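You operate a simulated robot arm through the tools that you are given. There is no shell and no other tool. Be economical: measure what you need, move in short steps, check, and stop when the job is done.

Carry out the task below with a simulated two-armed robot. There is one attempt and no reset: what you move stays moved.

JOB
Take the white-band beaker and put it on the bench in front of the bath. Put the grey-cap bottle labelled "6" from the shaker table in front of the shaker on top of the purple box and the grey-cap bottle labelled "1" on the top of the wheeled table. Turn the black speed dial of the control box to 150. Fetch the small flask and stand it on the bench in front of the bath. Put the small teal-cap bottle that says "marsh" from the top of the side table on the bench in front of the log unit and the small teal-cap bottle labelled "pond" on top of the small green box. Take the beaker of amber water and leave it on top of the flat carton. Put the green-neck waste bottle on the top of the prep bench. Take the white tube holder on the top of the prep bench and put it away on the grey mat. Take the red-cap vial on the top of the prep bench and put it away on the top of the side table. Pull the top drawer of the grey cabinet open. The order is free. Set down upright: white-band beaker, grey-cap bottle, small flask, small teal-cap bottle, beaker of amber water, green-neck waste bottle, red-cap vial.

The check looks at the end state, three seconds after you hand in, the way a careful person would. Anything else that was tipped, shoved, dropped, spilled or broken makes it a failure. Lids that push on must go on centred and level and be pressed home; caps that screw on are set level and turned clockwise until they are tight.

ROBOT AND FRAMES
Two 6-joint arms with two-finger parallel grippers on one trunk, on a base that drives. Base frame: it is fixed to the floor where the robot stands at the start and does not move with it; the origin is under the middle of the robot, x ahead of it, y to its left, z up. Readings come in cm, degrees, newtons and seconds.
The left shoulder is at the start at [5, 17, 130.2], the right one opposite. Each reaches about 109.2 cm from its shoulder. Places, roughly: beaker of amber water [100, -225, 100]; bench in front of the bath (17x60 cm) [-82, -70, 90]; bench in front of the log unit (18x26 cm) [-98, -378, 90]; black speed dial of the control box [60, -70, 100]; flat carton (23x27x6 cm) [100, 80, 90]; green-neck waste bottle [100, -250, 100]; grey mat (19x29 cm) [-82, -118, 90]; grey-cap bottle [75, 0, 100]; purple box [50, 25, 100]; red-cap vial (4x4x8 cm) [80, -330, 90]; small flask (7x7x11 cm) [60, -140, 90]; small green box [100, -75, 100]; small teal-cap bottle [100, -125, 100]; top drawer of the grey cabinet [80, 80, 70]; top of the prep bench [80, -330, 80]; top of the side table [90, -100, 90]; top of the wheeled table (19x129 cm) [54, 172, 90]; white tube holder (8x8x4 cm) [100, -280, 90]; white-band beaker [50, -25, 100]. Payload 1.57 kg a hand.
The TCP of each hand is the grasp point between the finger pads, 3 cm short of the fingertips. In the tool frame z runs along the fingers and y along their closing line. Largest opening 8 cm; finger width 1.7, thickness 1.2; the body of the gripper, 4 by 8.2 cm, starts 8 cm behind the TCP.
Orientation is that of the tool frame in the base frame, as [roll, pitch, yaw] about the fixed x, y, z axes, in that order (R = Rz(yaw) Ry(pitch) Rx(roll)). With the fingers straight down and closing along the base's y, the tool's x points along the base's -x, its y along +y and its z along -z.

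CONTROLS
- The arms move only by the tool send_rows. It takes "left_steps", "right_steps" or both (then of equal length, played together; a hand with none holds still); each is a list of rows, each a list of 6 numbers: the shift along the base's x, y, z in cm, then the turn, a rotation vector about the base's x, y, z in degrees. In form: [[dx, dy, dz, ax, ay, az], ...]. A call has 1 to 8 rows; each row shifts and turns the commanded pose from where the row before left it. "left_hand" and "right_hand" are, for a hand that has rows, the opening in per cent of the stroke, from 0 (shut) to 100 (fully open), set as the call begins (left out, the last holds). Rows are played at 5 a second. More than 5 cm and 8.6 degrees between two rows, or a gripper value outside its range, and nothing of the call is played. A pose out of reach is approached as far as the arm can. The call stops where the force on the tool passes 40 N (or 10 N more than at its start, if that is more) or the arm is blocked; 0.2 s more then pass. Each finger travels about 4.5 cm/s and halts on what it meets, pressing with about 30 N; the grip force reading is that of the motor and also rises with nothing between the fingers. The clock runs only during rows and for 0.2 s after the last one: add rows that do not move to give the fingers time. It gives the time, the measured TCP pose, the force on the tool (base axes), the opening and the grip force at its end, in the units of the frame above (readings bear some noise), with the torque about the TCP (base axes, N m) and any sound that the robot's microphone picked up.
- Cameras (640 x 400 px; columns grow to the right, rows downward): "scene" is now at [1.27, -3.12, 185.08]; the picture's right is [-0.55, -0.84, 0.00], its down [-0.76, 0.50, -0.42] and it looks along [0.35, -0.23, -0.91] (base axes); focal length 214 px, centre (320, 200). "left" rides on the left gripper at [7.2, 0.7, -12.2] in its tool frame; the picture's right is [-0.09, 1.00, 0.00], its down [-0.84, -0.08, -0.54] and it looks along [-0.54, -0.05, 0.84] (tool axes); focal length 238 px, centre (320, 200). "right" rides on the right gripper at [7.2, -0.7, -12.2] in its tool frame; the picture's right is [0.09, 1.00, 0.00], its down [-0.84, 0.08, -0.54] and it looks along [-0.54, 0.05, 0.84] (tool axes); focal length 238 px, centre (320, 200). There is no depth. A picture from a camera that has moved, and an enlarged one, comes with that camera's place and axes in the base frame and with its lens.
- capture(camera): a new picture of that camera. It takes no simulated time.
- raise_lower(by): slides the trunk up (or, below 0, down) by that many cm; the arms and the scene camera ride with it, the base frame stays. It gives what a move gives, with no picture.
- roll_base(legs): drives the robot by 1 to 6 legs, each [ahead, left, turn to the left] in cm, cm and degrees, along the robot's own axes; the way and the turn of a leg run together, so that a leg with both is an arc; at most 150 cm and 180 degrees a leg. The arms and the cameras ride along, it lands a little off, and it stops where it bumps. It gives what a move gives.
- turn_head(pan, tilt): turns the head with the scene camera to pan (to the left, within 86 degrees either way) and tilt (down, from -29 to 69), counted from straight ahead of the robot. It gives what a move gives.
- inspect(camera, box): a new picture of the part [left, top, right, bottom] of that camera's present view, enlarged. It takes no simulated time.
- hand_in(): hands the job in; it is judged then, once.

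Work in short steps. Places have to be worked out from the pictures, the camera data and where the tool is seen: move nearer, look again, correct. Check each grasp and each placing, and mend what went wrong. You have 546 turns and 346 pictures in all, those below and enlarged ones among them. Open the grippers and draw the arms clear of the work before you hand the job in, unless the task says otherwise; then end with one line.

The tools are called after "Emit:" by a JSON object that holds its "fn" and its "kwargs". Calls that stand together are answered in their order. send_rows: Moves the arms, as the interface text tells. Its arguments: {"type":"object","properties":{"left_steps":{"type":"array"},"left_hand":{"type":"number"},"right_steps":{"type":"array"},"right_hand":{"type":"number"}},"required":[]} The other tools are called the same way: raise_lower (by) slides the trunk up or down; roll_base (legs) drives the base; turn_head (pan, tilt) turns the head that bears the scene camera; capture (camera) takes a picture; inspect (camera, box) takes an enlarged picture of a part of a camera's view; hand_in () hands the job in.

At the start:

```text
t: 0.0
left_ee_pos: [66.98, 0.87, 119.22]
left_tool_rot: [180.0, 0.0, 180.0]
left_force: [0.2, -0.2, -0.6]
left_ft_torque: [-0.03, -0.01, 0.03]
left_finger_gap: 8.01
left_grip_force: 0.0
right_ee_pos: [39.21, -47.81, 119.07]
right_tool_rot: [180.0, 0.0, -180.0]
right_force: [-0.2, -0.6, 1.0]
right_ft_torque: [-0.03, 0.0, 0.03]
right_finger_gap: 8.02
right_grip_force: 0.0
trunk travel left (down, up): [-91.7, 5.3]
robot x, y, heading: [0.07, -0.39, 0.2]
head pan, tilt: [-33.1, 65.4]
```

scene: 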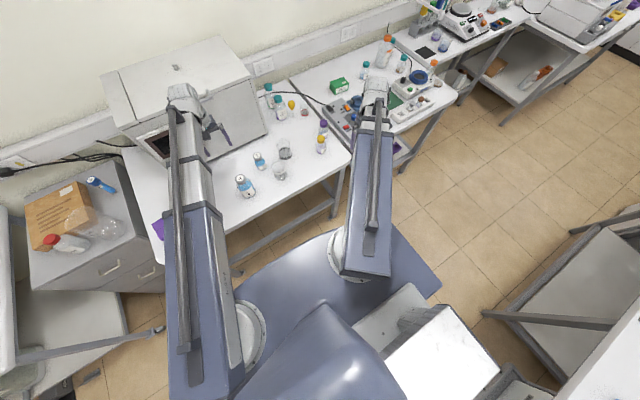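
right: 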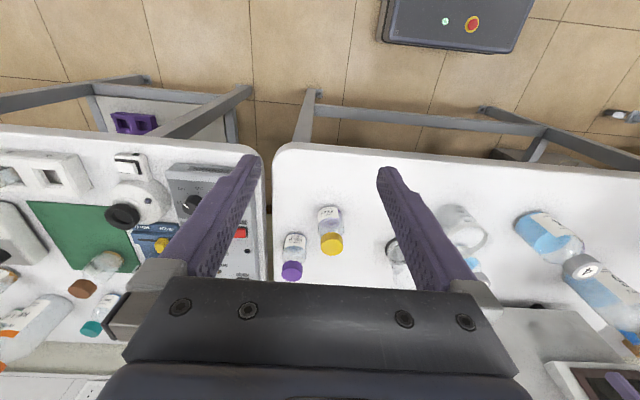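
left: 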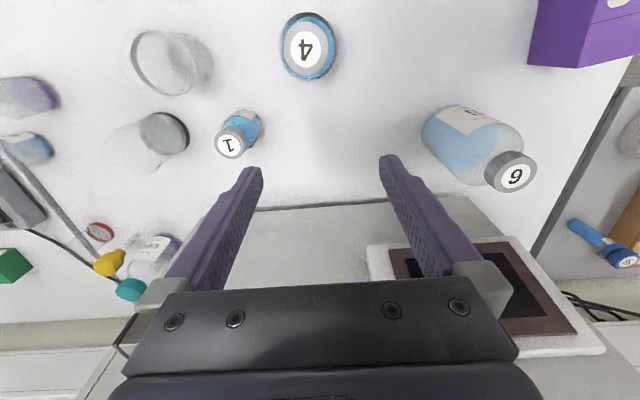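

I'll start by surveying the scene: head straight ahead at the shaker table.

Emit:
{"fn": "turn_head", "kwargs": {"pan": 0, "tilt": 45}}

Emit:
{"fn": "capture", "kwargs": {"camera": "scene"}}

Emit:
{"fn": "turn_head", "kwargs": {"pan": -70, "tilt": 30}}

Emit:
{"fn": "capture", "kwargs": {"camera": "scene"}}

Emit:
{"fn": "turn_head", "kwargs": {"pan": 75, "tilt": 35}}

Emit:
{"fn": "capture", "kwargs": {"camera": "scene"}}

```text
t: 1.0
left_ee_pos: [67.06, 0.79, 119.13]
left_tool_rot: [179.9, 0.0, -180.0]
left_force: [0.3, 0.1, 0.0]
left_ft_torque: [0.01, 0.02, 0.03]
left_finger_gap: 7.99
left_grip_force: 0.1
right_ee_pos: [39.2, -47.77, 119.15]
right_tool_rot: [-180.0, 0.0, -180.0]
right_force: [0.4, 0.5, 0.0]
right_ft_torque: [0.02, -0.02, -0.01]
right_finger_gap: 8.01
right_grip_force: 0.0
trunk travel left (down, up): [-91.7, 5.3]
robot x, y, heading: [-0.44, 0.27, 0.0]
head pan, tilt: [0.0, 45.0]
```

```text
342 pictures are left
camera scene: at [4.35, 0.16, 187.62], right [0.0, -1.0, 0.0], down [-0.71, 0.0, -0.71], along [0.71, 0.0, -0.71], focal length 214 px, centre (320, 200)
```

scene: 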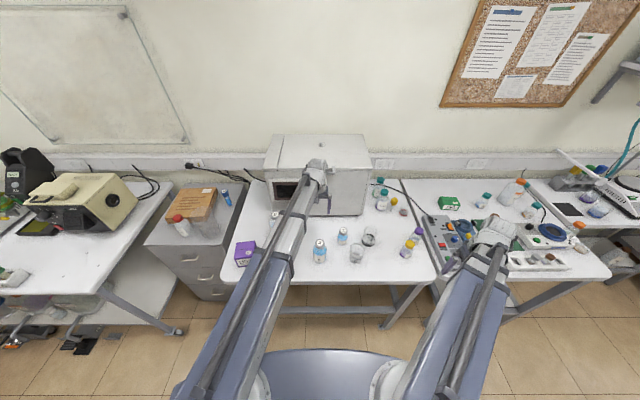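

```text
t: 2.4
left_ee_pos: [66.93, 0.71, 119.22]
left_tool_rot: [-180.0, 0.0, 180.0]
left_force: [0.2, 0.3, 0.2]
left_ft_torque: [0.0, -0.01, 0.03]
left_finger_gap: 8.02
left_grip_force: 0.0
right_ee_pos: [39.12, -47.83, 119.18]
right_tool_rot: [179.9, 0.0, -180.0]
right_force: [0.4, 0.6, 0.0]
right_ft_torque: [0.03, 0.01, 0.02]
right_finger_gap: 8.01
right_grip_force: 0.0
trunk travel left (down, up): [-91.7, 5.3]
robot x, y, heading: [-0.13, -0.11, -0.1]
head pan, tilt: [-70.0, 30.0]
```

```text
341 pictures are left
camera scene: at [-0.68, -8.33, 189.89], right [-0.94, -0.34, 0.0], down [-0.17, 0.47, -0.87], along [0.3, -0.81, -0.5], focal length 214 px, centre (320, 200)
```

scene: 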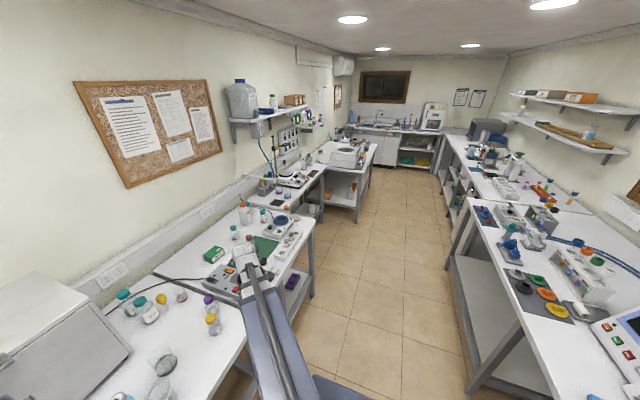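

```text
t: 4.7
left_ee_pos: [66.97, 0.73, 119.17]
left_tool_rot: [180.0, 0.0, 179.9]
left_force: [1.5, -0.3, 0.0]
left_ft_torque: [0.0, 0.02, 0.01]
left_finger_gap: 7.98
left_grip_force: 0.1
right_ee_pos: [39.18, -47.75, 119.12]
right_tool_rot: [180.0, 0.0, -179.9]
right_force: [0.4, -0.9, -0.5]
right_ft_torque: [-0.01, 0.01, 0.02]
right_finger_gap: 7.98
right_grip_force: 0.1
trunk travel left (down, up): [-91.7, 5.3]
robot x, y, heading: [0.16, 0.2, -0.1]
head pan, tilt: [75.0, 35.0]
```

```text
340 pictures are left
camera scene: at [-1.49, 8.67, 189.11], right [0.97, -0.26, 0.0], down [-0.15, -0.55, -0.82], along [0.21, 0.79, -0.57], focal length 214 px, centre (320, 200)
```

scene: 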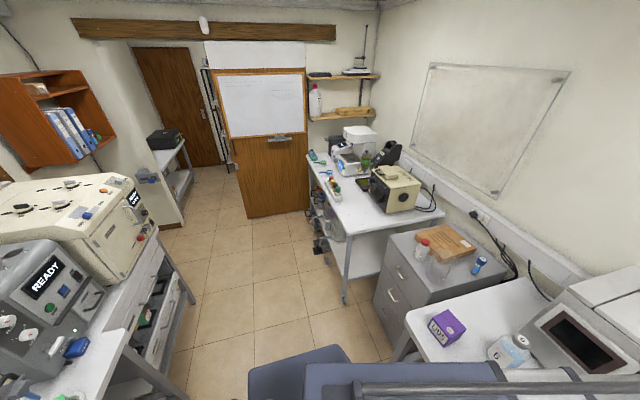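

Now closer looks at the shaker table and the cabinet.

Emit:
{"fn": "turn_head", "kwargs": {"pan": 10, "tilt": 55}}

Emit:
{"fn": "inspect", "kwargs": {"camera": "scene", "box": [160, 80, 480, 280]}}

```text
t: 6.0
left_ee_pos: [66.98, 0.88, 119.27]
left_tool_rot: [180.0, -0.1, 180.0]
left_force: [-0.8, -0.3, 1.2]
left_ft_torque: [0.01, 0.01, 0.03]
left_finger_gap: 7.96
left_grip_force: 0.3
right_ee_pos: [39.07, -47.8, 119.23]
right_tool_rot: [180.0, -0.1, 180.0]
right_force: [-0.6, 0.6, 0.2]
right_ft_torque: [0.02, -0.02, -0.02]
right_finger_gap: 8.0
right_grip_force: 0.0
trunk travel left (down, up): [-91.7, 5.3]
robot x, y, heading: [-0.15, -0.0, 0.1]
head pan, tilt: [10.0, 55.0]
```

```text
2.00 times, centred on (320, 180) of scene
camera zoom: at [3.32, 1.42, 186.29], right [0.17, -0.98, 0.0], down [-0.81, -0.14, -0.57], along [0.56, 0.1, -0.82], focal length 429 px, centre (320, 240)
```

zoom: 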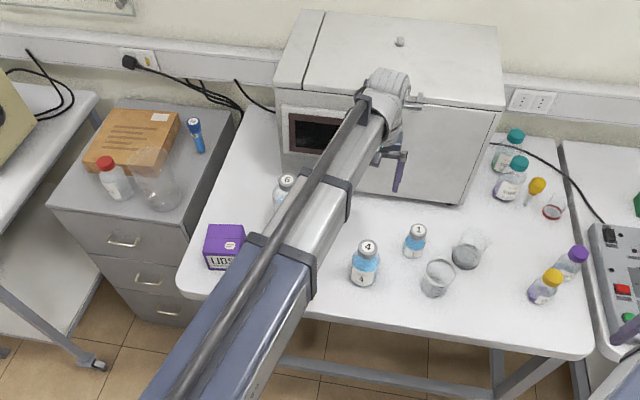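

The arm hides things. I move the left hand back and left, so its camera looks at bottle 6 and the purple box.

Emit:
{"fn": "send_rows", "kwargs": {"left_steps": [[-3, 4, 0, 0, 0, 0], [-3, 4, 0, 0, 0, 0], [-3, 4, 0, 0, 0, 0], [-3, 4, 0, 0, 0, 0], [-3, 4, 0, 0, 0, 0]]}}

Emit:
{"fn": "capture", "kwargs": {"camera": "left"}}

Emit:
{"fn": "inspect", "kwargs": {"camera": "scene", "box": [240, 80, 480, 230]}}

```text
t: 7.2
left_ee_pos: [51.77, 20.86, 119.3]
left_tool_rot: [180.0, 0.0, -180.0]
left_force: [-0.3, -0.8, 0.7]
left_ft_torque: [-0.01, 0.01, -0.02]
left_finger_gap: 7.99
left_grip_force: 0.1
right_ee_pos: [39.18, -47.71, 119.2]
right_tool_rot: [180.0, 0.0, 179.9]
right_force: [0.3, -0.2, -0.2]
right_ft_torque: [-0.02, -0.04, -0.01]
right_finger_gap: 7.99
right_grip_force: 0.1
trunk travel left (down, up): [-91.7, 5.3]
robot x, y, heading: [-0.04, -0.05, 0.1]
head pan, tilt: [10.0, 55.0]
```

```text
338 pictures are left
camera left: at [44.76, 21.64, 131.31], right [0.09, 1.0, 0.0], down [0.84, -0.08, 0.54], along [0.54, -0.05, -0.84], focal length 238 px, centre (320, 200)
```

left: 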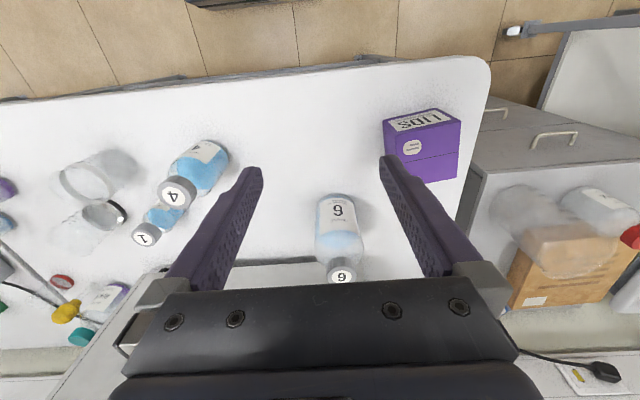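

```text
2.67 times, centred on (360, 155) of scene
camera zoom: at [3.23, 1.51, 186.29], right [0.17, -0.98, 0.0], down [-0.81, -0.14, -0.57], along [0.57, 0.1, -0.82], focal length 572 px, centre (213, 320)
```

zoom: 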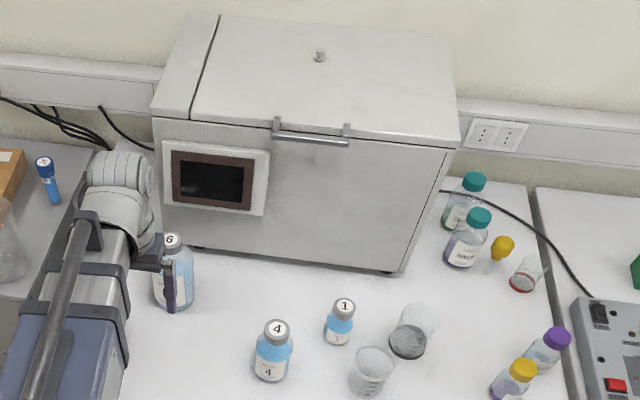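

Zoom in on the left camera's view for geometry of bottle 6, box and the beakers.

Emit:
{"fn": "inspect", "kwargs": {"camera": "left", "box": [300, 90, 500, 290]}}

Emit:
{"fn": "inspect", "kwargs": {"camera": "left", "box": [0, 120, 240, 360]}}

Emit:
{"fn": "inspect", "kwargs": {"camera": "right", "box": [260, 180, 520, 340]}}

```text
2.00 times, centred on (400, 190) of left
camera zoom: at [44.76, 21.64, 131.31], right [0.09, 1.0, 0.0], down [0.84, -0.08, 0.54], along [0.54, -0.05, -0.84], focal length 477 px, centre (160, 220)
```

zoom: 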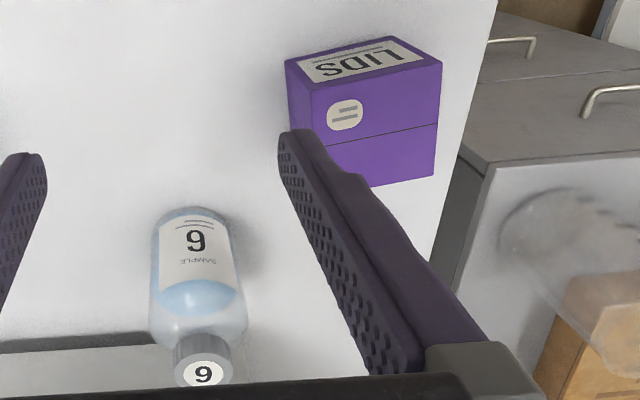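

```text
1.67 times, centred on (120, 240) of left
camera zoom: at [44.76, 21.64, 131.31], right [0.09, 1.0, 0.0], down [0.84, -0.08, 0.54], along [0.54, -0.05, -0.84], focal length 397 px, centre (653, 133)
```

zoom: 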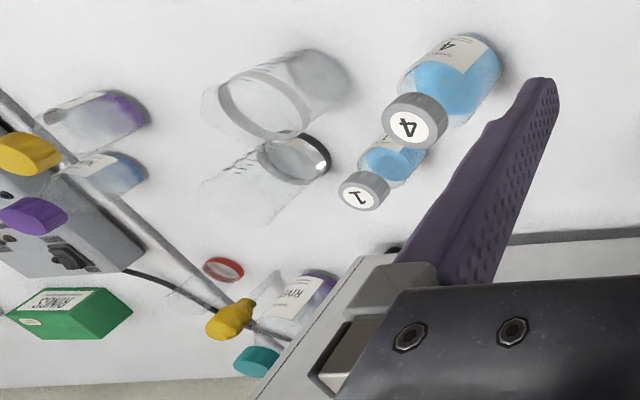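

```text
2.46 times, centred on (390, 260) of right
camera zoom: at [31.97, -48.32, 131.42], right [-0.09, 1.0, 0.0], down [0.84, 0.08, 0.54], along [0.54, 0.05, -0.84], focal length 587 px, centre (148, 52)
```

zoom: 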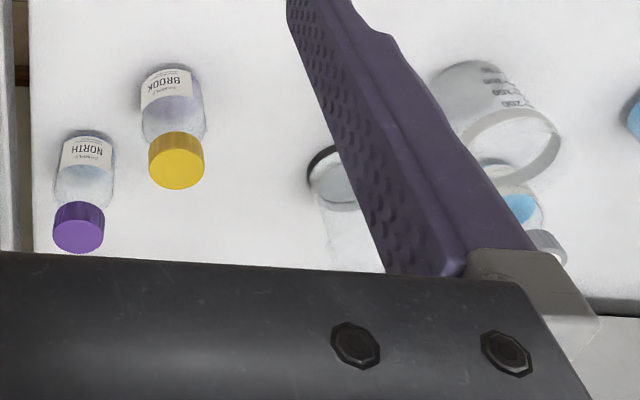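

Bottle 6 is about 8 cm wide with a smaller cap, so I will grip it by the cap. I move the hand left to centre the purple box between the fingers and measure it.

Emit:
{"fn": "send_rows", "kwargs": {"left_steps": [[-1, 4, 1, 0, 0, 0], [-1, 4, 1, 0, 0, 0], [-1, 4, 1, 0, 0, 0], [-1, 3, 1, 0, 0, 0]]}}

Emit:
{"fn": "capture", "kwargs": {"camera": "left"}}

Emit:
{"fn": "inspect", "kwargs": {"camera": "scene", "box": [160, 80, 360, 230]}}

```text
t: 8.2
left_ee_pos: [48.12, 35.91, 119.16]
left_tool_rot: [-180.0, 0.0, -180.0]
left_force: [0.6, -0.2, -0.6]
left_ft_torque: [0.01, -0.02, -0.02]
left_finger_gap: 8.0
left_grip_force: 0.0
left hand out of reach, approached as far as the arm can: row 1, 2, 3, 4
right_ee_pos: [39.28, -47.7, 119.25]
right_tool_rot: [179.9, 0.0, 180.0]
right_force: [0.3, 0.0, 0.3]
right_ft_torque: [-0.03, -0.02, -0.01]
right_finger_gap: 8.03
right_grip_force: 0.1
trunk travel left (down, up): [-91.7, 5.3]
robot x, y, heading: [0.1, -0.18, 0.1]
head pan, tilt: [10.0, 55.0]
```

```text
333 pictures are left
camera left: at [41.0, 36.7, 131.29], right [0.09, 1.0, 0.0], down [0.84, -0.08, 0.54], along [0.54, -0.05, -0.84], focal length 238 px, centre (320, 200)
```

left: 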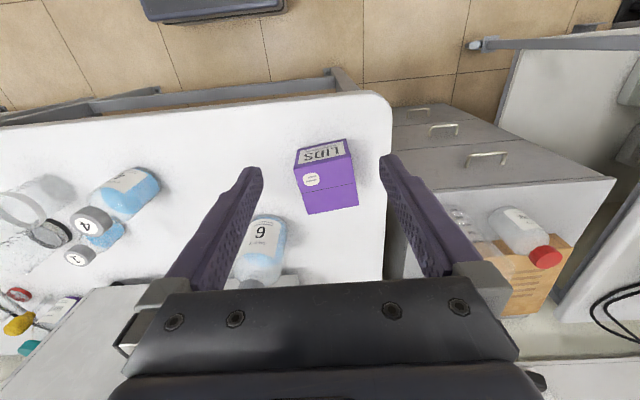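

```text
2.67 times, centred on (260, 155) of scene
camera zoom: at [3.31, 1.46, 186.28], right [0.17, -0.98, 0.0], down [-0.81, -0.14, -0.57], along [0.56, 0.1, -0.82], focal length 572 px, centre (480, 320)
```

zoom: 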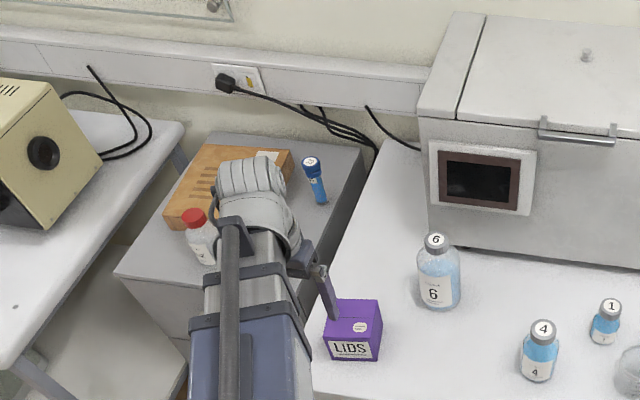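

Emit:
{"fn": "inspect", "kwargs": {"camera": "left", "box": [270, 110, 390, 230]}}

Emit:
{"fn": "inspect", "kwargs": {"camera": "scene", "box": [250, 160, 350, 225]}}

```text
3.33 times, centred on (330, 170) of left
camera zoom: at [41.0, 36.7, 131.29], right [0.09, 1.0, 0.0], down [0.84, -0.08, 0.54], along [0.54, -0.05, -0.84], focal length 794 px, centre (287, 300)
```

zoom: 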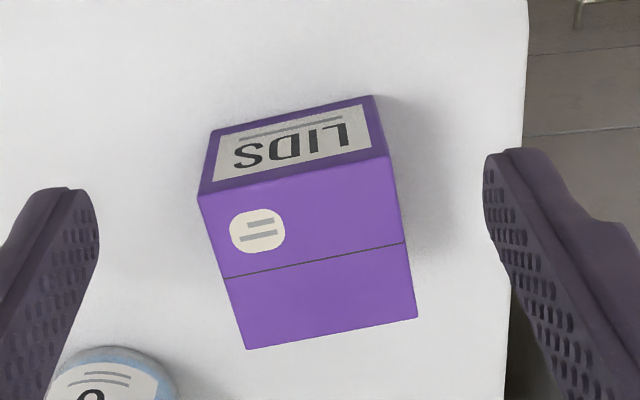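

```text
6.15 times, centred on (300, 192) of scene
camera zoom: at [3.31, 1.46, 186.28], right [0.17, -0.98, 0.0], down [-0.81, -0.14, -0.57], along [0.56, 0.1, -0.82], focal length 1320 px, centre (443, 246)
```

zoom: 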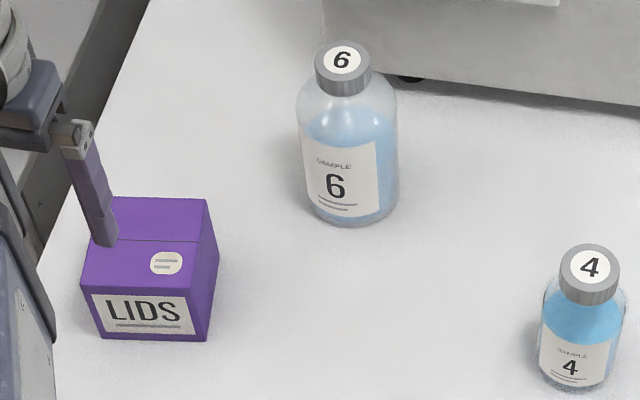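

Box top is at z≈97.2, centred at [60.6, 36.2], table at 90.2; bottle 6's cap top is at [73.9, 22.3, 107.5]. Move the left hand above the cap.

Emit:
{"fn": "send_rows", "kwargs": {"left_steps": [[4.3, -2.3, 0, 0, 0, 0], [4.3, -2.3, 0, 0, 0, 0], [4.3, -2.3, 0, 0, 0, 0], [4.3, -2.3, 0, 0, 0, 0], [4.3, -2.2, 0, 0, 0, 0], [4.3, -2.2, 0, 0, 0, 0]]}}

Emit:
{"fn": "capture", "kwargs": {"camera": "left"}}

```text
t: 9.6
left_ee_pos: [73.82, 22.25, 119.12]
left_tool_rot: [-180.0, 0.0, 179.9]
left_force: [0.4, -0.2, -0.1]
left_ft_torque: [0.04, -0.03, 0.0]
left_finger_gap: 8.0
left_grip_force: 0.1
right_ee_pos: [39.22, -47.8, 119.16]
right_tool_rot: [-180.0, 0.0, 179.9]
right_force: [0.3, 0.3, 0.2]
right_ft_torque: [0.02, 0.02, -0.01]
right_finger_gap: 7.99
right_grip_force: 0.0
trunk travel left (down, up): [-91.7, 5.3]
robot x, y, heading: [0.01, 0.27, 0.1]
head pan, tilt: [10.0, 55.0]
```

```text
329 pictures are left
camera left: at [66.78, 22.98, 131.26], right [0.09, 1.0, 0.0], down [0.84, -0.08, 0.54], along [0.54, -0.05, -0.84], focal length 238 px, centre (320, 200)
```

left: 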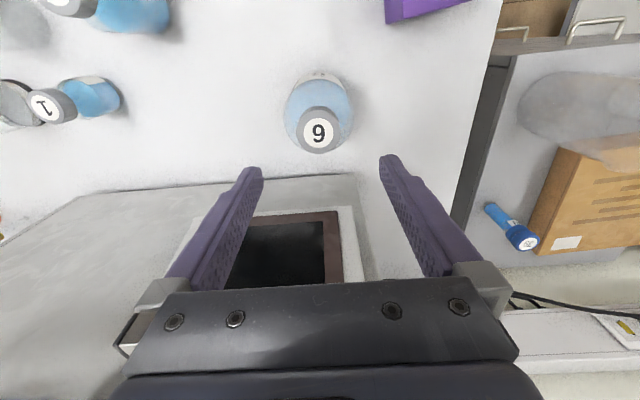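

Cap computes to [73.95, 22.2], right under the hand. Descend to the cap and close.

Emit:
{"fn": "send_rows", "kwargs": {"left_steps": [[0, 0, -4, 0, 0, 0], [0, 0, -4, 0, 0, 0], [0, 0, -2, 0, 0, 0], [0, 0, -2, 0, 0, 0]]}}

Emit:
{"fn": "send_rows", "kwargs": {"left_steps": [[0, 0, 0, 0, 0, 0], [0, 0, 0, 0, 0, 0], [0, 0, 0, 0, 0, 0], [0, 0, 0, 0, 0, 0], [0, 0, 0, 0, 0, 0]], "left_hand": 0}}

Emit:
{"fn": "capture", "kwargs": {"camera": "left"}}

```text
t: 10.6
left_ee_pos: [73.65, 22.39, 119.17]
left_tool_rot: [-179.9, -0.1, 180.0]
left_force: [0.2, 0.9, 0.7]
left_ft_torque: [0.02, 0.01, 0.01]
left_finger_gap: 7.99
left_grip_force: 0.1
left hand out of reach, approached as far as the arm can: row 1, 2, 3, 4
right_ee_pos: [39.17, -47.67, 119.17]
right_tool_rot: [-180.0, 0.0, -180.0]
right_force: [0.1, -0.1, 0.0]
right_ft_torque: [0.03, -0.02, -0.02]
right_finger_gap: 8.0
right_grip_force: 0.0
trunk travel left (down, up): [-91.7, 5.3]
robot x, y, heading: [0.07, -0.19, 0.1]
head pan, tilt: [10.0, 55.0]
```

```text
t: 11.8
left_ee_pos: [73.84, 22.22, 119.2]
left_tool_rot: [-180.0, -0.1, -180.0]
left_force: [0.9, -0.1, -0.1]
left_ft_torque: [0.0, 0.03, -0.01]
left_finger_gap: 0.0
left_grip_force: 14.7
right_ee_pos: [39.17, -47.83, 119.18]
right_tool_rot: [180.0, 0.0, 180.0]
right_force: [-0.1, -0.8, 0.3]
right_ft_torque: [0.01, 0.0, 0.01]
right_finger_gap: 7.98
right_grip_force: 0.1
trunk travel left (down, up): [-91.7, 5.3]
robot x, y, heading: [0.09, 0.29, -0.0]
head pan, tilt: [10.0, 55.0]
```

```text
328 pictures are left
camera left: at [66.62, 23.04, 131.3], right [0.09, 1.0, 0.0], down [0.84, -0.08, 0.54], along [0.54, -0.05, -0.84], focal length 238 px, centre (320, 200)
```

left: 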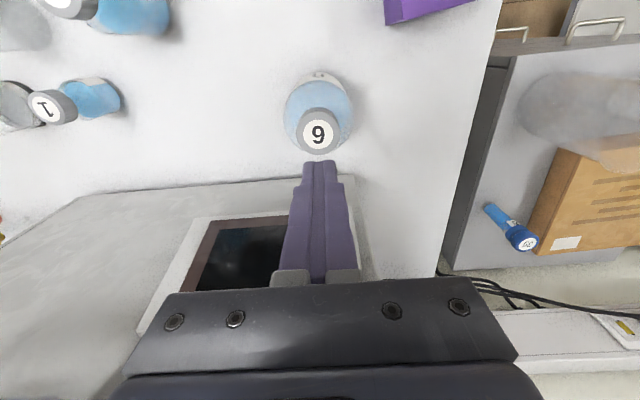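

The descent was refused as out of reach, odd. I reopen and test a small downward step.

Emit:
{"fn": "send_rows", "kwargs": {"left_steps": [[0, 0, -1, 0, 0, 0], [0, 0, -1, 0, 0, 0]], "left_hand": 100}}

Emit:
{"fn": "send_rows", "kwargs": {"right_steps": [[0, 0, -1, 0, 0, 0], [0, 0, -1, 0, 0, 0]]}}

```text
t: 12.4
left_ee_pos: [73.62, 22.22, 119.19]
left_tool_rot: [-179.9, 0.0, 179.9]
left_force: [0.0, 0.0, -0.1]
left_ft_torque: [0.0, 0.02, 0.01]
left_finger_gap: 4.99
left_grip_force: 0.1
left hand out of reach, approached as far as the arm can: row 1, 2
right_ee_pos: [39.12, -47.72, 119.24]
right_tool_rot: [180.0, 0.0, -180.0]
right_force: [0.3, 0.2, -0.8]
right_ft_torque: [0.0, 0.04, 0.01]
right_finger_gap: 7.94
right_grip_force: 0.1
trunk travel left (down, up): [-91.7, 5.3]
robot x, y, heading: [0.17, -0.36, -0.0]
head pan, tilt: [10.0, 55.0]
```

```text
t: 13.0
left_ee_pos: [73.72, 22.22, 119.04]
left_tool_rot: [180.0, 0.1, 180.0]
left_force: [-0.2, -0.1, 0.8]
left_ft_torque: [0.01, 0.0, 0.02]
left_finger_gap: 8.01
left_grip_force: 0.0
right_ee_pos: [39.33, -47.78, 119.25]
right_tool_rot: [-180.0, 0.0, -179.9]
right_force: [-0.2, 0.0, 0.0]
right_ft_torque: [0.02, 0.02, 0.0]
right_finger_gap: 8.0
right_grip_force: 0.1
right hand out of reach, approached as far as the arm can: row 1, 2
trunk travel left (down, up): [-91.7, 5.3]
robot x, y, heading: [-0.16, 0.04, -0.2]
head pan, tilt: [10.0, 55.0]
```

The hands can't change height by themselves (horizontal arms); the trunk does the vertical. The right hand at x=39 is off the table (edge at x≈48), so I lower the trunk 12 cm.

Emit:
{"fn": "raise_lower", "kwargs": {"by": -12.2}}

Emit:
{"fn": "capture", "kwargs": {"camera": "left"}}

Emit:
{"fn": "capture", "kwargs": {"camera": "scene"}}

```text
t: 14.6
left_ee_pos: [73.73, 22.23, 106.99]
left_tool_rot: [180.0, 0.0, -180.0]
left_force: [-0.1, 0.1, -0.4]
left_ft_torque: [0.0, 0.02, 0.04]
left_finger_gap: 8.02
left_grip_force: 0.1
right_ee_pos: [39.03, -47.79, 106.95]
right_tool_rot: [-180.0, 0.0, 180.0]
right_force: [-0.9, 1.0, 0.9]
right_ft_torque: [0.03, -0.02, -0.03]
right_finger_gap: 8.02
right_grip_force: 0.0
trunk travel left (down, up): [-79.5, 17.5]
robot x, y, heading: [0.04, -0.13, 0.2]
head pan, tilt: [10.0, 55.0]
```

```text
327 pictures are left
camera left: at [66.61, 23.04, 119.11], right [0.09, 1.0, 0.0], down [0.84, -0.08, 0.54], along [0.54, -0.05, -0.84], focal length 238 px, centre (320, 200)
```

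left: 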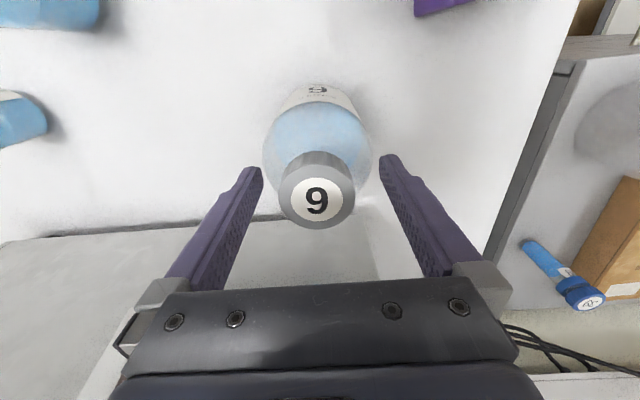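

```text
326 pictures are left
camera scene: at [3.31, 1.42, 174.09], right [0.17, -0.98, 0.0], down [-0.81, -0.14, -0.57], along [0.56, 0.1, -0.82], focal length 214 px, centre (320, 200)
```

scene: 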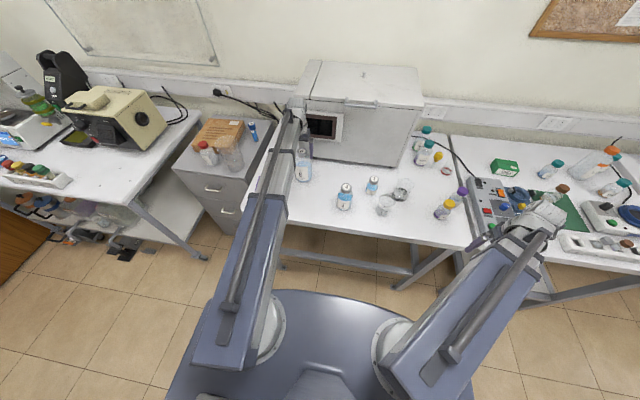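

The cap sits centred between the fingers. Close on it.

Emit:
{"fn": "send_rows", "kwargs": {"left_steps": [[0.4, 0, 0, 0, 0, 0], [0, 0, 0, 0, 0, 0], [0, 0, 0, 0, 0, 0], [0, 0, 0, 0, 0, 0], [0, 0, 0, 0, 0, 0]], "left_hand": 0}}

Emit:
{"fn": "raise_lower", "kwargs": {"by": 9.5}}

Emit:
{"fn": "capture", "kwargs": {"camera": "left"}}

```text
t: 15.8
left_ee_pos: [74.08, 22.14, 107.15]
left_tool_rot: [-180.0, 0.2, 180.0]
left_force: [6.6, -1.6, 29.5]
left_ft_torque: [-0.13, -0.24, 0.09]
left_finger_gap: 5.0
left_grip_force: 30.2
right_ee_pos: [38.99, -47.86, 107.08]
right_tool_rot: [179.9, 0.1, 180.0]
right_force: [-0.5, -0.6, -0.3]
right_ft_torque: [0.02, 0.01, 0.01]
right_finger_gap: 8.01
right_grip_force: 0.0
trunk travel left (down, up): [-79.5, 17.5]
robot x, y, heading: [-0.29, 0.24, 0.1]
head pan, tilt: [10.0, 55.0]
```

```text
t: 17.1
left_ee_pos: [74.1, 22.22, 116.53]
left_tool_rot: [-180.0, 0.0, 180.0]
left_force: [-0.4, -0.6, -4.9]
left_ft_torque: [0.01, 0.02, -0.02]
left_finger_gap: 4.42
left_grip_force: 29.9
right_ee_pos: [39.12, -47.77, 116.41]
right_tool_rot: [-180.0, 0.0, -180.0]
right_force: [-0.6, -0.8, -0.1]
right_ft_torque: [0.02, 0.02, 0.02]
right_finger_gap: 8.02
right_grip_force: 0.1
trunk travel left (down, up): [-89.0, 8.0]
robot x, y, heading: [0.03, 0.09, 0.2]
head pan, tilt: [10.0, 55.0]
```

```text
325 pictures are left
camera left: at [67.06, 23.01, 128.55], right [0.09, 1.0, 0.0], down [0.84, -0.08, 0.54], along [0.54, -0.05, -0.84], focal length 238 px, centre (320, 200)
```

left: 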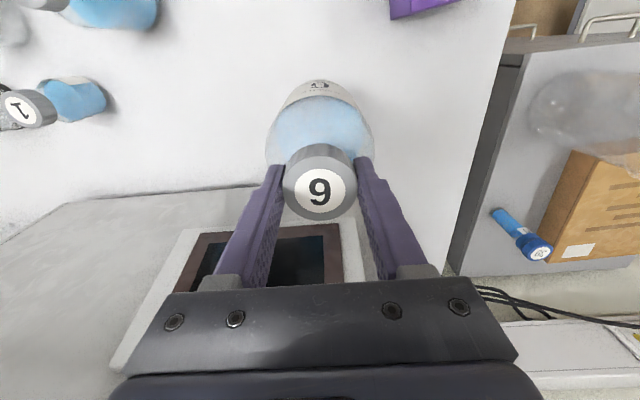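

Held by the cap (≈0.5 kg), bottle base at about z=98. Raise a bit more, move over the box centre and look.

Emit:
{"fn": "raise_lower", "kwargs": {"by": 3}}

Emit:
{"fn": "send_rows", "kwargs": {"left_steps": [[-3, 3, 0, 0, 0, 0], [-3, 3, 0, 0, 0, 0], [-2.5, 3, 0, 0, 0, 0], [-2.5, 2.5, 0, 0, 0, 0], [-2.5, 2.5, 0, 0, 0, 0]]}}

Emit:
{"fn": "capture", "kwargs": {"camera": "left"}}

Emit:
{"fn": "inspect", "kwargs": {"camera": "scene", "box": [190, 120, 350, 220]}}

```text
t: 17.8
left_ee_pos: [74.25, 22.27, 119.47]
left_tool_rot: [180.0, 0.0, -180.0]
left_force: [0.3, 0.7, -4.9]
left_ft_torque: [0.01, 0.0, 0.0]
left_finger_gap: 4.43
left_grip_force: 29.9
right_ee_pos: [39.21, -47.65, 119.56]
right_tool_rot: [179.9, 0.0, 179.9]
right_force: [0.9, 0.1, 0.1]
right_ft_torque: [-0.01, 0.03, 0.03]
right_finger_gap: 7.99
right_grip_force: 0.1
trunk travel left (down, up): [-92.0, 5.0]
robot x, y, heading: [-0.33, 0.05, -0.0]
head pan, tilt: [10.0, 55.0]
```

```text
t: 19.0
left_ee_pos: [60.41, 36.19, 119.37]
left_tool_rot: [-180.0, 0.0, -179.9]
left_force: [0.0, 0.0, -3.9]
left_ft_torque: [-0.02, -0.01, -0.02]
left_finger_gap: 4.41
left_grip_force: 30.1
right_ee_pos: [39.14, -47.63, 119.45]
right_tool_rot: [-180.0, -0.1, 179.9]
right_force: [0.1, 0.2, 0.9]
right_ft_torque: [0.03, 0.0, 0.0]
right_finger_gap: 7.99
right_grip_force: 0.0
trunk travel left (down, up): [-92.0, 5.0]
robot x, y, heading: [0.15, -0.08, 0.2]
head pan, tilt: [10.0, 55.0]
```

```text
324 pictures are left
camera left: at [53.25, 36.95, 131.58], right [0.09, 1.0, 0.0], down [0.84, -0.08, 0.54], along [0.54, -0.05, -0.84], focal length 238 px, centre (320, 200)
```

left: 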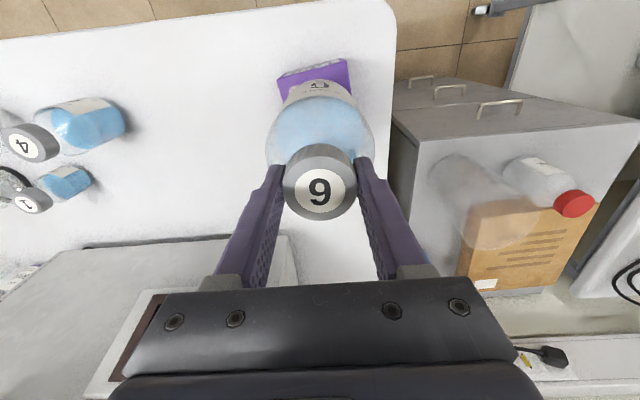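

```text
4.00 times, centred on (270, 170) of scene
camera zoom: at [3.29, 1.52, 186.58], right [0.17, -0.98, 0.0], down [-0.81, -0.14, -0.57], along [0.56, 0.1, -0.82], focal length 858 px, centre (520, 320)
```

zoom: 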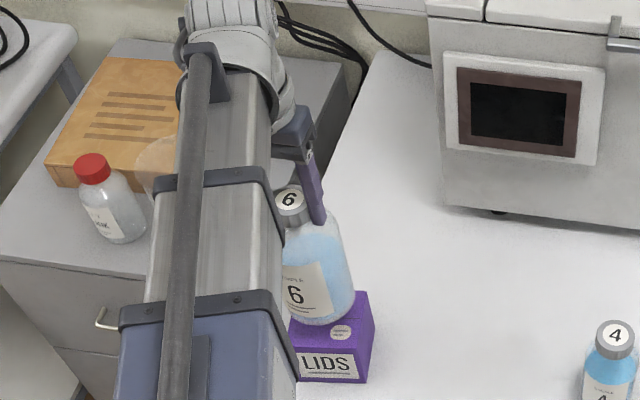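

Bottle is over the box. Lower in steps until contact.

Emit:
{"fn": "raise_lower", "kwargs": {"by": -3.2}}

Emit:
{"fn": "inspect", "kwargs": {"camera": "scene", "box": [230, 150, 330, 225]}}

```text
t: 19.8
left_ee_pos: [60.35, 36.04, 116.25]
left_tool_rot: [-180.0, 0.1, 180.0]
left_force: [0.1, -1.1, -4.8]
left_ft_torque: [0.0, 0.04, -0.02]
left_finger_gap: 4.43
left_grip_force: 29.9
right_ee_pos: [39.32, -47.74, 116.18]
right_tool_rot: [179.9, 0.0, 179.9]
right_force: [-0.2, -0.8, 0.2]
right_ft_torque: [0.01, 0.0, -0.04]
right_finger_gap: 8.01
right_grip_force: 0.0
trunk travel left (down, up): [-88.8, 8.2]
robot x, y, heading: [0.18, 0.27, -0.1]
head pan, tilt: [10.0, 55.0]
```

```text
5.33 times, centred on (280, 188) of scene
camera zoom: at [3.35, 1.45, 183.38], right [0.17, -0.98, 0.0], down [-0.81, -0.14, -0.57], along [0.56, 0.1, -0.82], focal length 1144 px, centre (533, 267)
```

zoom: 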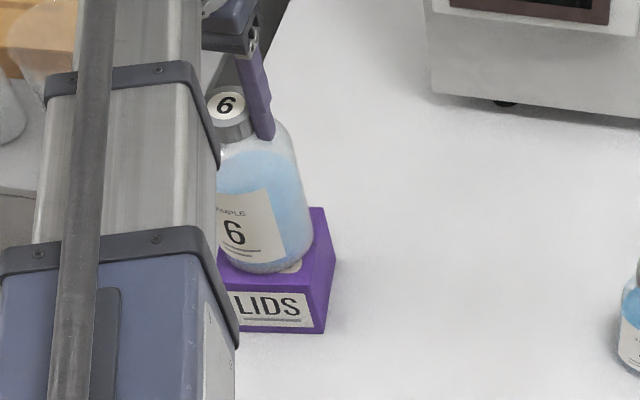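

Emit:
{"fn": "raise_lower", "kwargs": {"by": -0.6}}

Emit:
{"fn": "raise_lower", "kwargs": {"by": -0.4}}

```text
t: 20.4
left_ee_pos: [60.32, 36.05, 116.05]
left_tool_rot: [179.9, 0.1, -179.9]
left_force: [1.1, 1.9, 31.8]
left_ft_torque: [-0.29, 0.56, 0.0]
left_finger_gap: 4.43
left_grip_force: 29.8
right_ee_pos: [39.07, -47.84, 115.86]
right_tool_rot: [180.0, 0.1, 179.9]
right_force: [-0.2, 0.3, -1.1]
right_ft_torque: [0.0, 0.0, -0.02]
right_finger_gap: 8.03
right_grip_force: 0.1
trunk travel left (down, up): [-88.3, 8.7]
robot x, y, heading: [-0.13, 0.23, 0.2]
head pan, tilt: [10.0, 55.0]
stopped: the force on the tool passed its limit at 46 N (the readings are from after the stop); the commanded pose is now the measured one
```

```text
t: 20.7
left_ee_pos: [60.41, 36.05, 115.98]
left_tool_rot: [179.8, 0.2, 180.0]
left_force: [0.4, 0.1, 36.5]
left_ft_torque: [-0.29, 0.42, 0.01]
left_finger_gap: 4.43
left_grip_force: 29.7
right_ee_pos: [38.93, -47.88, 115.81]
right_tool_rot: [-180.0, 0.1, -180.0]
right_force: [-0.6, 0.0, -0.2]
right_ft_torque: [-0.02, 0.04, -0.01]
right_finger_gap: 8.01
right_grip_force: 0.1
trunk travel left (down, up): [-88.3, 8.7]
robot x, y, heading: [-0.34, -0.04, 0.2]
head pan, tilt: [10.0, 55.0]
stopped: the force on the tool passed its limit at 52 N (the readings are from after the stop); the commanded pose is now the measured one
```

Contact reached; back off a touch, release, then rise.

Emit:
{"fn": "raise_lower", "kwargs": {"by": 0.15}}

Emit:
{"fn": "send_rows", "kwargs": {"left_steps": [[0, 0, 0, 0, 0, 0], [0, 0, 0, 0, 0, 0], [0, 0, 0, 0, 0, 0], [0, 0, 0, 0, 0, 0], [0, 0, 0, 0, 0, 0]], "left_hand": 100}}

Emit:
{"fn": "raise_lower", "kwargs": {"by": 8.5}}

Emit:
{"fn": "capture", "kwargs": {"camera": "left"}}

```text
t: 21.2
left_ee_pos: [60.37, 36.08, 115.89]
left_tool_rot: [179.8, 0.1, 179.9]
left_force: [-3.8, -1.7, 9.4]
left_ft_torque: [-0.51, 0.78, 0.03]
left_finger_gap: 4.45
left_grip_force: 30.4
right_ee_pos: [39.07, -47.8, 115.91]
right_tool_rot: [-180.0, 0.0, 179.9]
right_force: [0.2, -0.3, 1.1]
right_ft_torque: [0.0, -0.02, 0.0]
right_finger_gap: 8.01
right_grip_force: 0.1
trunk travel left (down, up): [-88.4, 8.6]
robot x, y, heading: [-0.08, -0.18, 0.1]
head pan, tilt: [10.0, 55.0]
```

```text
t: 22.4
left_ee_pos: [60.63, 36.19, 115.99]
left_tool_rot: [180.0, 0.1, -180.0]
left_force: [-0.5, 0.3, 0.8]
left_ft_torque: [0.0, 0.0, -0.03]
left_finger_gap: 7.98
left_grip_force: 0.1
right_ee_pos: [39.2, -47.7, 115.97]
right_tool_rot: [180.0, -0.1, 180.0]
right_force: [0.0, -0.1, 0.3]
right_ft_torque: [-0.03, -0.01, -0.03]
right_finger_gap: 8.0
right_grip_force: 0.0
trunk travel left (down, up): [-88.4, 8.6]
robot x, y, heading: [-0.1, -0.33, -0.0]
head pan, tilt: [10.0, 55.0]
```

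```text
t: 23.6
left_ee_pos: [60.58, 36.06, 124.43]
left_tool_rot: [179.9, 0.2, 180.0]
left_force: [-0.4, -0.4, 0.4]
left_ft_torque: [-0.01, -0.03, 0.01]
left_finger_gap: 8.02
left_grip_force: 0.1
right_ee_pos: [39.12, -47.74, 124.41]
right_tool_rot: [-179.9, 0.0, 180.0]
right_force: [0.4, -0.5, 0.6]
right_ft_torque: [-0.01, 0.01, 0.01]
right_finger_gap: 7.97
right_grip_force: 0.2
trunk travel left (down, up): [-96.9, 0.1]
robot x, y, heading: [-0.17, 0.21, 0.2]
head pan, tilt: [10.0, 55.0]
```

```text
321 pictures are left
camera left: at [53.42, 36.93, 136.5], right [0.09, 1.0, 0.0], down [0.84, -0.08, 0.54], along [0.54, -0.05, -0.84], focal length 238 px, centre (320, 200)
```

left: 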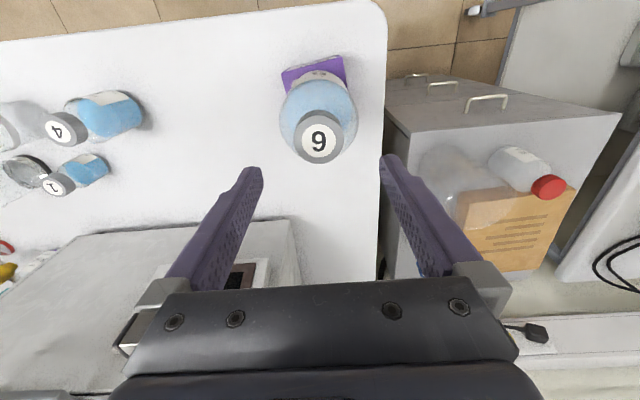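

Bottle 6 stands on the box. Next bottle 1: move the left hand above it at full height.

Emit:
{"fn": "send_rows", "kwargs": {"left_steps": [[1, -4.8, 0, 0, 0, 0], [1, -4.8, 0, 0, 0, 0], [1, -4.8, 0, 0, 0, 0], [1, -4.8, 0, 0, 0, 0], [1, -4.8, 0, 0, 0, 0], [1, -4.8, 0, 0, 0, 0], [1, -4.8, 0, 0, 0, 0], [1, -4.8, 0, 0, 0, 0]]}}

Emit:
{"fn": "send_rows", "kwargs": {"left_steps": [[0.5, -4.5, 0, 0, 0, 0], [0.5, -4.5, 0, 0, 0, 0]]}}

Emit:
{"fn": "capture", "kwargs": {"camera": "left"}}

Emit:
{"fn": "inspect", "kwargs": {"camera": "scene", "box": [200, 80, 480, 255]}}

```text
t: 25.4
left_ee_pos: [68.67, -2.64, 124.45]
left_tool_rot: [179.8, 0.1, -179.9]
left_force: [-0.3, 0.4, 0.0]
left_ft_torque: [-0.01, -0.02, 0.03]
left_finger_gap: 7.98
left_grip_force: 0.1
right_ee_pos: [39.23, -47.76, 124.39]
right_tool_rot: [-180.0, 0.1, 179.9]
right_force: [1.0, 0.2, -0.7]
right_ft_torque: [0.0, 0.01, 0.01]
right_finger_gap: 7.97
right_grip_force: 0.0
trunk travel left (down, up): [-96.9, 0.1]
robot x, y, heading: [-0.35, -0.1, 0.2]
head pan, tilt: [10.0, 55.0]
```

```text
t: 26.0
left_ee_pos: [69.65, -11.1, 124.33]
left_tool_rot: [179.9, 0.1, -180.0]
left_force: [-0.1, 0.8, -0.2]
left_ft_torque: [-0.02, -0.03, 0.0]
left_finger_gap: 7.96
left_grip_force: 0.0
right_ee_pos: [39.24, -47.89, 124.41]
right_tool_rot: [-180.0, 0.0, -180.0]
right_force: [-0.1, -0.9, 1.4]
right_ft_torque: [-0.01, 0.02, 0.02]
right_finger_gap: 8.01
right_grip_force: 0.1
trunk travel left (down, up): [-96.9, 0.1]
robot x, y, heading: [-0.22, -0.08, 0.3]
head pan, tilt: [10.0, 55.0]
```

```text
320 pictures are left
camera left: at [62.49, -10.44, 136.5], right [0.09, 1.0, 0.0], down [0.84, -0.08, 0.54], along [0.54, -0.05, -0.84], focal length 238 px, centre (320, 200)
```

left: 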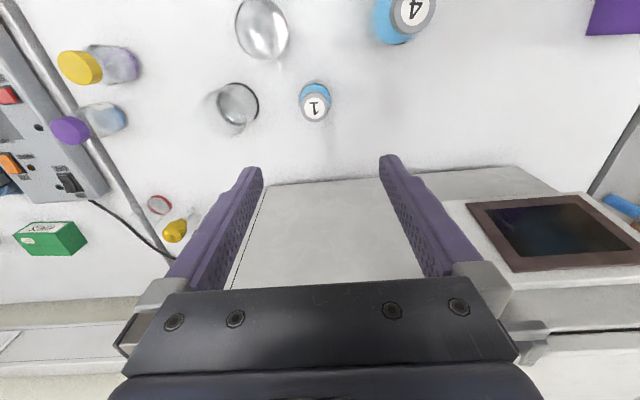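

```text
2.29 times, centred on (340, 168) of scene
camera zoom: at [3.35, 1.36, 191.52], right [0.17, -0.98, 0.0], down [-0.81, -0.14, -0.57], along [0.56, 0.1, -0.82], focal length 490 px, centre (274, 274)
```

zoom: 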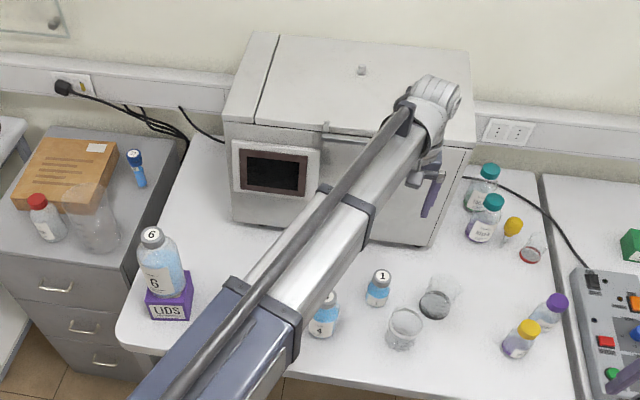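

Bottle 1's cap is at about [69.9, -11.8, 99.7]. Small correction, then lower.

Emit:
{"fn": "send_rows", "kwargs": {"left_steps": [[0.2, -0.7, 0, 0, 0, 0]]}}

Emit:
{"fn": "raise_lower", "kwargs": {"by": -21}}

Emit:
{"fn": "capture", "kwargs": {"camera": "left"}}

```text
t: 26.4
left_ee_pos: [69.98, -12.0, 124.32]
left_tool_rot: [179.9, 0.2, -180.0]
left_force: [0.6, -0.4, 0.0]
left_ft_torque: [0.0, -0.03, -0.01]
left_finger_gap: 8.02
left_grip_force: 0.1
right_ee_pos: [39.23, -47.83, 124.3]
right_tool_rot: [-180.0, -0.1, -179.9]
right_force: [0.1, 0.3, 1.1]
right_ft_torque: [-0.01, 0.01, 0.01]
right_finger_gap: 8.01
right_grip_force: 0.1
trunk travel left (down, up): [-96.9, 0.1]
robot x, y, heading: [0.21, 0.11, 0.1]
head pan, tilt: [10.0, 55.0]
```

```text
t: 28.6
left_ee_pos: [69.81, -11.94, 103.38]
left_tool_rot: [179.9, 0.2, 179.9]
left_force: [-0.2, -0.5, -0.4]
left_ft_torque: [0.0, 0.0, -0.01]
left_finger_gap: 7.99
left_grip_force: 0.0
right_ee_pos: [39.24, -47.82, 103.4]
right_tool_rot: [180.0, 0.0, 179.9]
right_force: [0.0, 0.2, -0.4]
right_ft_torque: [0.0, -0.03, -0.01]
right_finger_gap: 7.98
right_grip_force: 0.0
trunk travel left (down, up): [-75.9, 21.1]
robot x, y, heading: [0.09, -0.47, -0.0]
head pan, tilt: [10.0, 55.0]
```

```text
318 pictures are left
camera left: at [62.72, -11.11, 115.52], right [0.09, 1.0, 0.0], down [0.84, -0.08, 0.54], along [0.54, -0.05, -0.84], focal length 238 px, centre (320, 200)
```

left: 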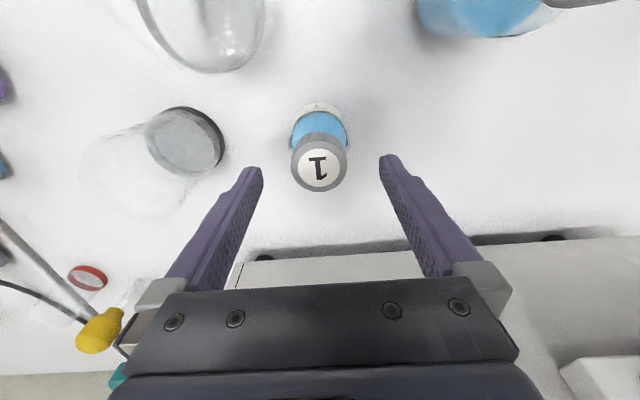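

Aligned. Lower 2.6 more and close on the cap.

Emit:
{"fn": "raise_lower", "kwargs": {"by": -2.8}}

Emit:
{"fn": "send_rows", "kwargs": {"left_steps": [[0, 0, 0, 0, 0, 0], [0, 0, 0, 0, 0, 0], [0, 0, 0, 0, 0, 0], [0, 0, 0, 0, 0, 0], [0, 0, 0, 0, 0, 0]], "left_hand": 0}}

Emit:
{"fn": "raise_lower", "kwargs": {"by": 8}}

Emit:
{"fn": "capture", "kwargs": {"camera": "left"}}

```text
t: 29.4
left_ee_pos: [69.87, -11.85, 100.61]
left_tool_rot: [179.9, 0.2, 180.0]
left_force: [-0.1, -0.2, -0.7]
left_ft_torque: [0.0, 0.04, 0.01]
left_finger_gap: 8.01
left_grip_force: 0.1
right_ee_pos: [39.23, -47.76, 100.77]
right_tool_rot: [180.0, 0.0, 179.9]
right_force: [-0.5, -0.1, -0.5]
right_ft_torque: [-0.01, 0.0, 0.0]
right_finger_gap: 7.99
right_grip_force: 0.1
trunk travel left (down, up): [-73.1, 23.9]
robot x, y, heading: [0.21, -0.07, 0.0]
head pan, tilt: [10.0, 55.0]
```

```text
t: 30.6
left_ee_pos: [69.8, -11.83, 100.69]
left_tool_rot: [179.9, 0.1, 180.0]
left_force: [0.1, -0.9, 0.1]
left_ft_torque: [-0.03, 0.02, -0.01]
left_finger_gap: 4.06
left_grip_force: 30.1
right_ee_pos: [39.11, -47.75, 100.63]
right_tool_rot: [180.0, -0.1, 179.9]
right_force: [-0.8, 0.3, 0.2]
right_ft_torque: [-0.03, 0.01, -0.04]
right_finger_gap: 8.0
right_grip_force: 0.0
trunk travel left (down, up): [-73.1, 23.9]
robot x, y, heading: [0.1, 0.18, -0.1]
head pan, tilt: [10.0, 55.0]
```

```text
t: 31.8
left_ee_pos: [69.81, -11.86, 108.63]
left_tool_rot: [179.9, 0.2, -180.0]
left_force: [0.1, 0.5, -3.2]
left_ft_torque: [0.0, 0.02, -0.02]
left_finger_gap: 3.99
left_grip_force: 29.5
right_ee_pos: [39.15, -47.73, 108.53]
right_tool_rot: [179.9, 0.0, -179.9]
right_force: [0.7, -0.1, 0.0]
right_ft_torque: [-0.02, 0.0, 0.0]
right_finger_gap: 8.0
right_grip_force: 0.0
trunk travel left (down, up): [-81.1, 15.9]
robot x, y, heading: [0.35, 0.26, 0.1]
head pan, tilt: [10.0, 55.0]
```

```text
317 pictures are left
camera left: at [62.75, -11.13, 120.69], right [0.09, 1.0, 0.0], down [0.84, -0.08, 0.54], along [0.54, -0.05, -0.84], focal length 238 px, centre (320, 200)
```

left: 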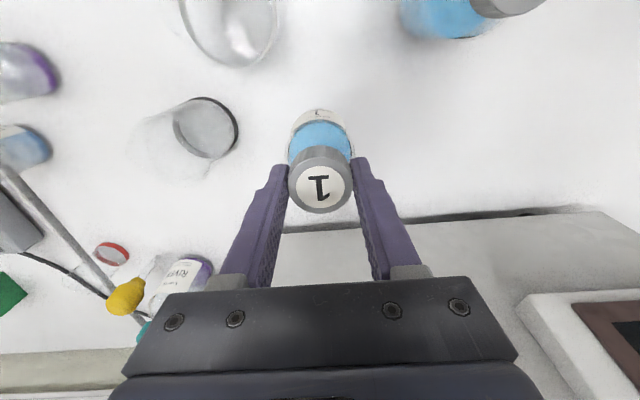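

Held. Raise and retract the left arm for the drive.

Emit:
{"fn": "raise_lower", "kwargs": {"by": 15}}

Emit:
{"fn": "send_rows", "kwargs": {"left_steps": [[-4.5, 2, 0, 0, 0, 0], [-4.5, 2, 0, 0, 0, 0], [-4.5, 3, 0, 0, 0, 0], [-4, 3, 0, 0, 0, 0], [-4, 3, 0, 0, 0, 0], [-4, 3, 0, 0, 0, 0], [-4, 3, 0, 0, 0, 0]]}}

Emit:
{"fn": "turn_head", "kwargs": {"pan": 70, "tilt": 50}}

Emit:
{"fn": "capture", "kwargs": {"camera": "scene"}}

```text
t: 33.5
left_ee_pos: [69.87, -11.91, 123.63]
left_tool_rot: [179.9, 0.1, -180.0]
left_force: [0.7, -0.1, -2.3]
left_ft_torque: [0.03, -0.03, -0.03]
left_finger_gap: 4.02
left_grip_force: 29.9
right_ee_pos: [39.24, -47.84, 123.6]
right_tool_rot: [-180.0, -0.1, -180.0]
right_force: [-0.1, 0.3, 1.7]
right_ft_torque: [0.0, 0.01, 0.03]
right_finger_gap: 7.99
right_grip_force: 0.1
trunk travel left (down, up): [-96.1, 0.9]
robot x, y, heading: [0.27, -0.02, 0.1]
head pan, tilt: [10.0, 55.0]
```

```text
refused: row 3 steps farther than a row can; nothing moved
```

```text
t: 34.8
left_ee_pos: [69.8, -11.94, 123.57]
left_tool_rot: [179.9, 0.1, -180.0]
left_force: [0.0, 0.1, -2.0]
left_ft_torque: [-0.03, 0.03, 0.01]
left_finger_gap: 4.04
left_grip_force: 30.1
right_ee_pos: [39.25, -47.6, 123.52]
right_tool_rot: [180.0, 0.0, 180.0]
right_force: [0.0, -0.1, 0.1]
right_ft_torque: [0.0, -0.01, 0.02]
right_finger_gap: 8.02
right_grip_force: 0.0
trunk travel left (down, up): [-96.1, 0.9]
robot x, y, heading: [-0.02, 0.2, 0.1]
head pan, tilt: [70.0, 50.0]
```

```text
316 pictures are left
camera scene: at [-1.11, 7.39, 191.37], right [0.94, -0.34, 0.0], down [-0.26, -0.72, -0.64], along [0.22, 0.6, -0.77], focal length 214 px, centre (320, 200)
```

scene: 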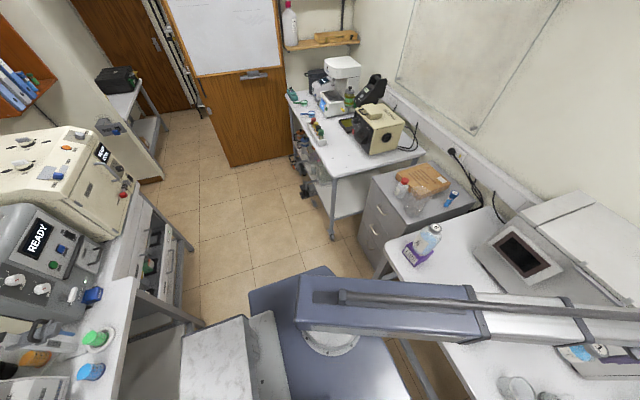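

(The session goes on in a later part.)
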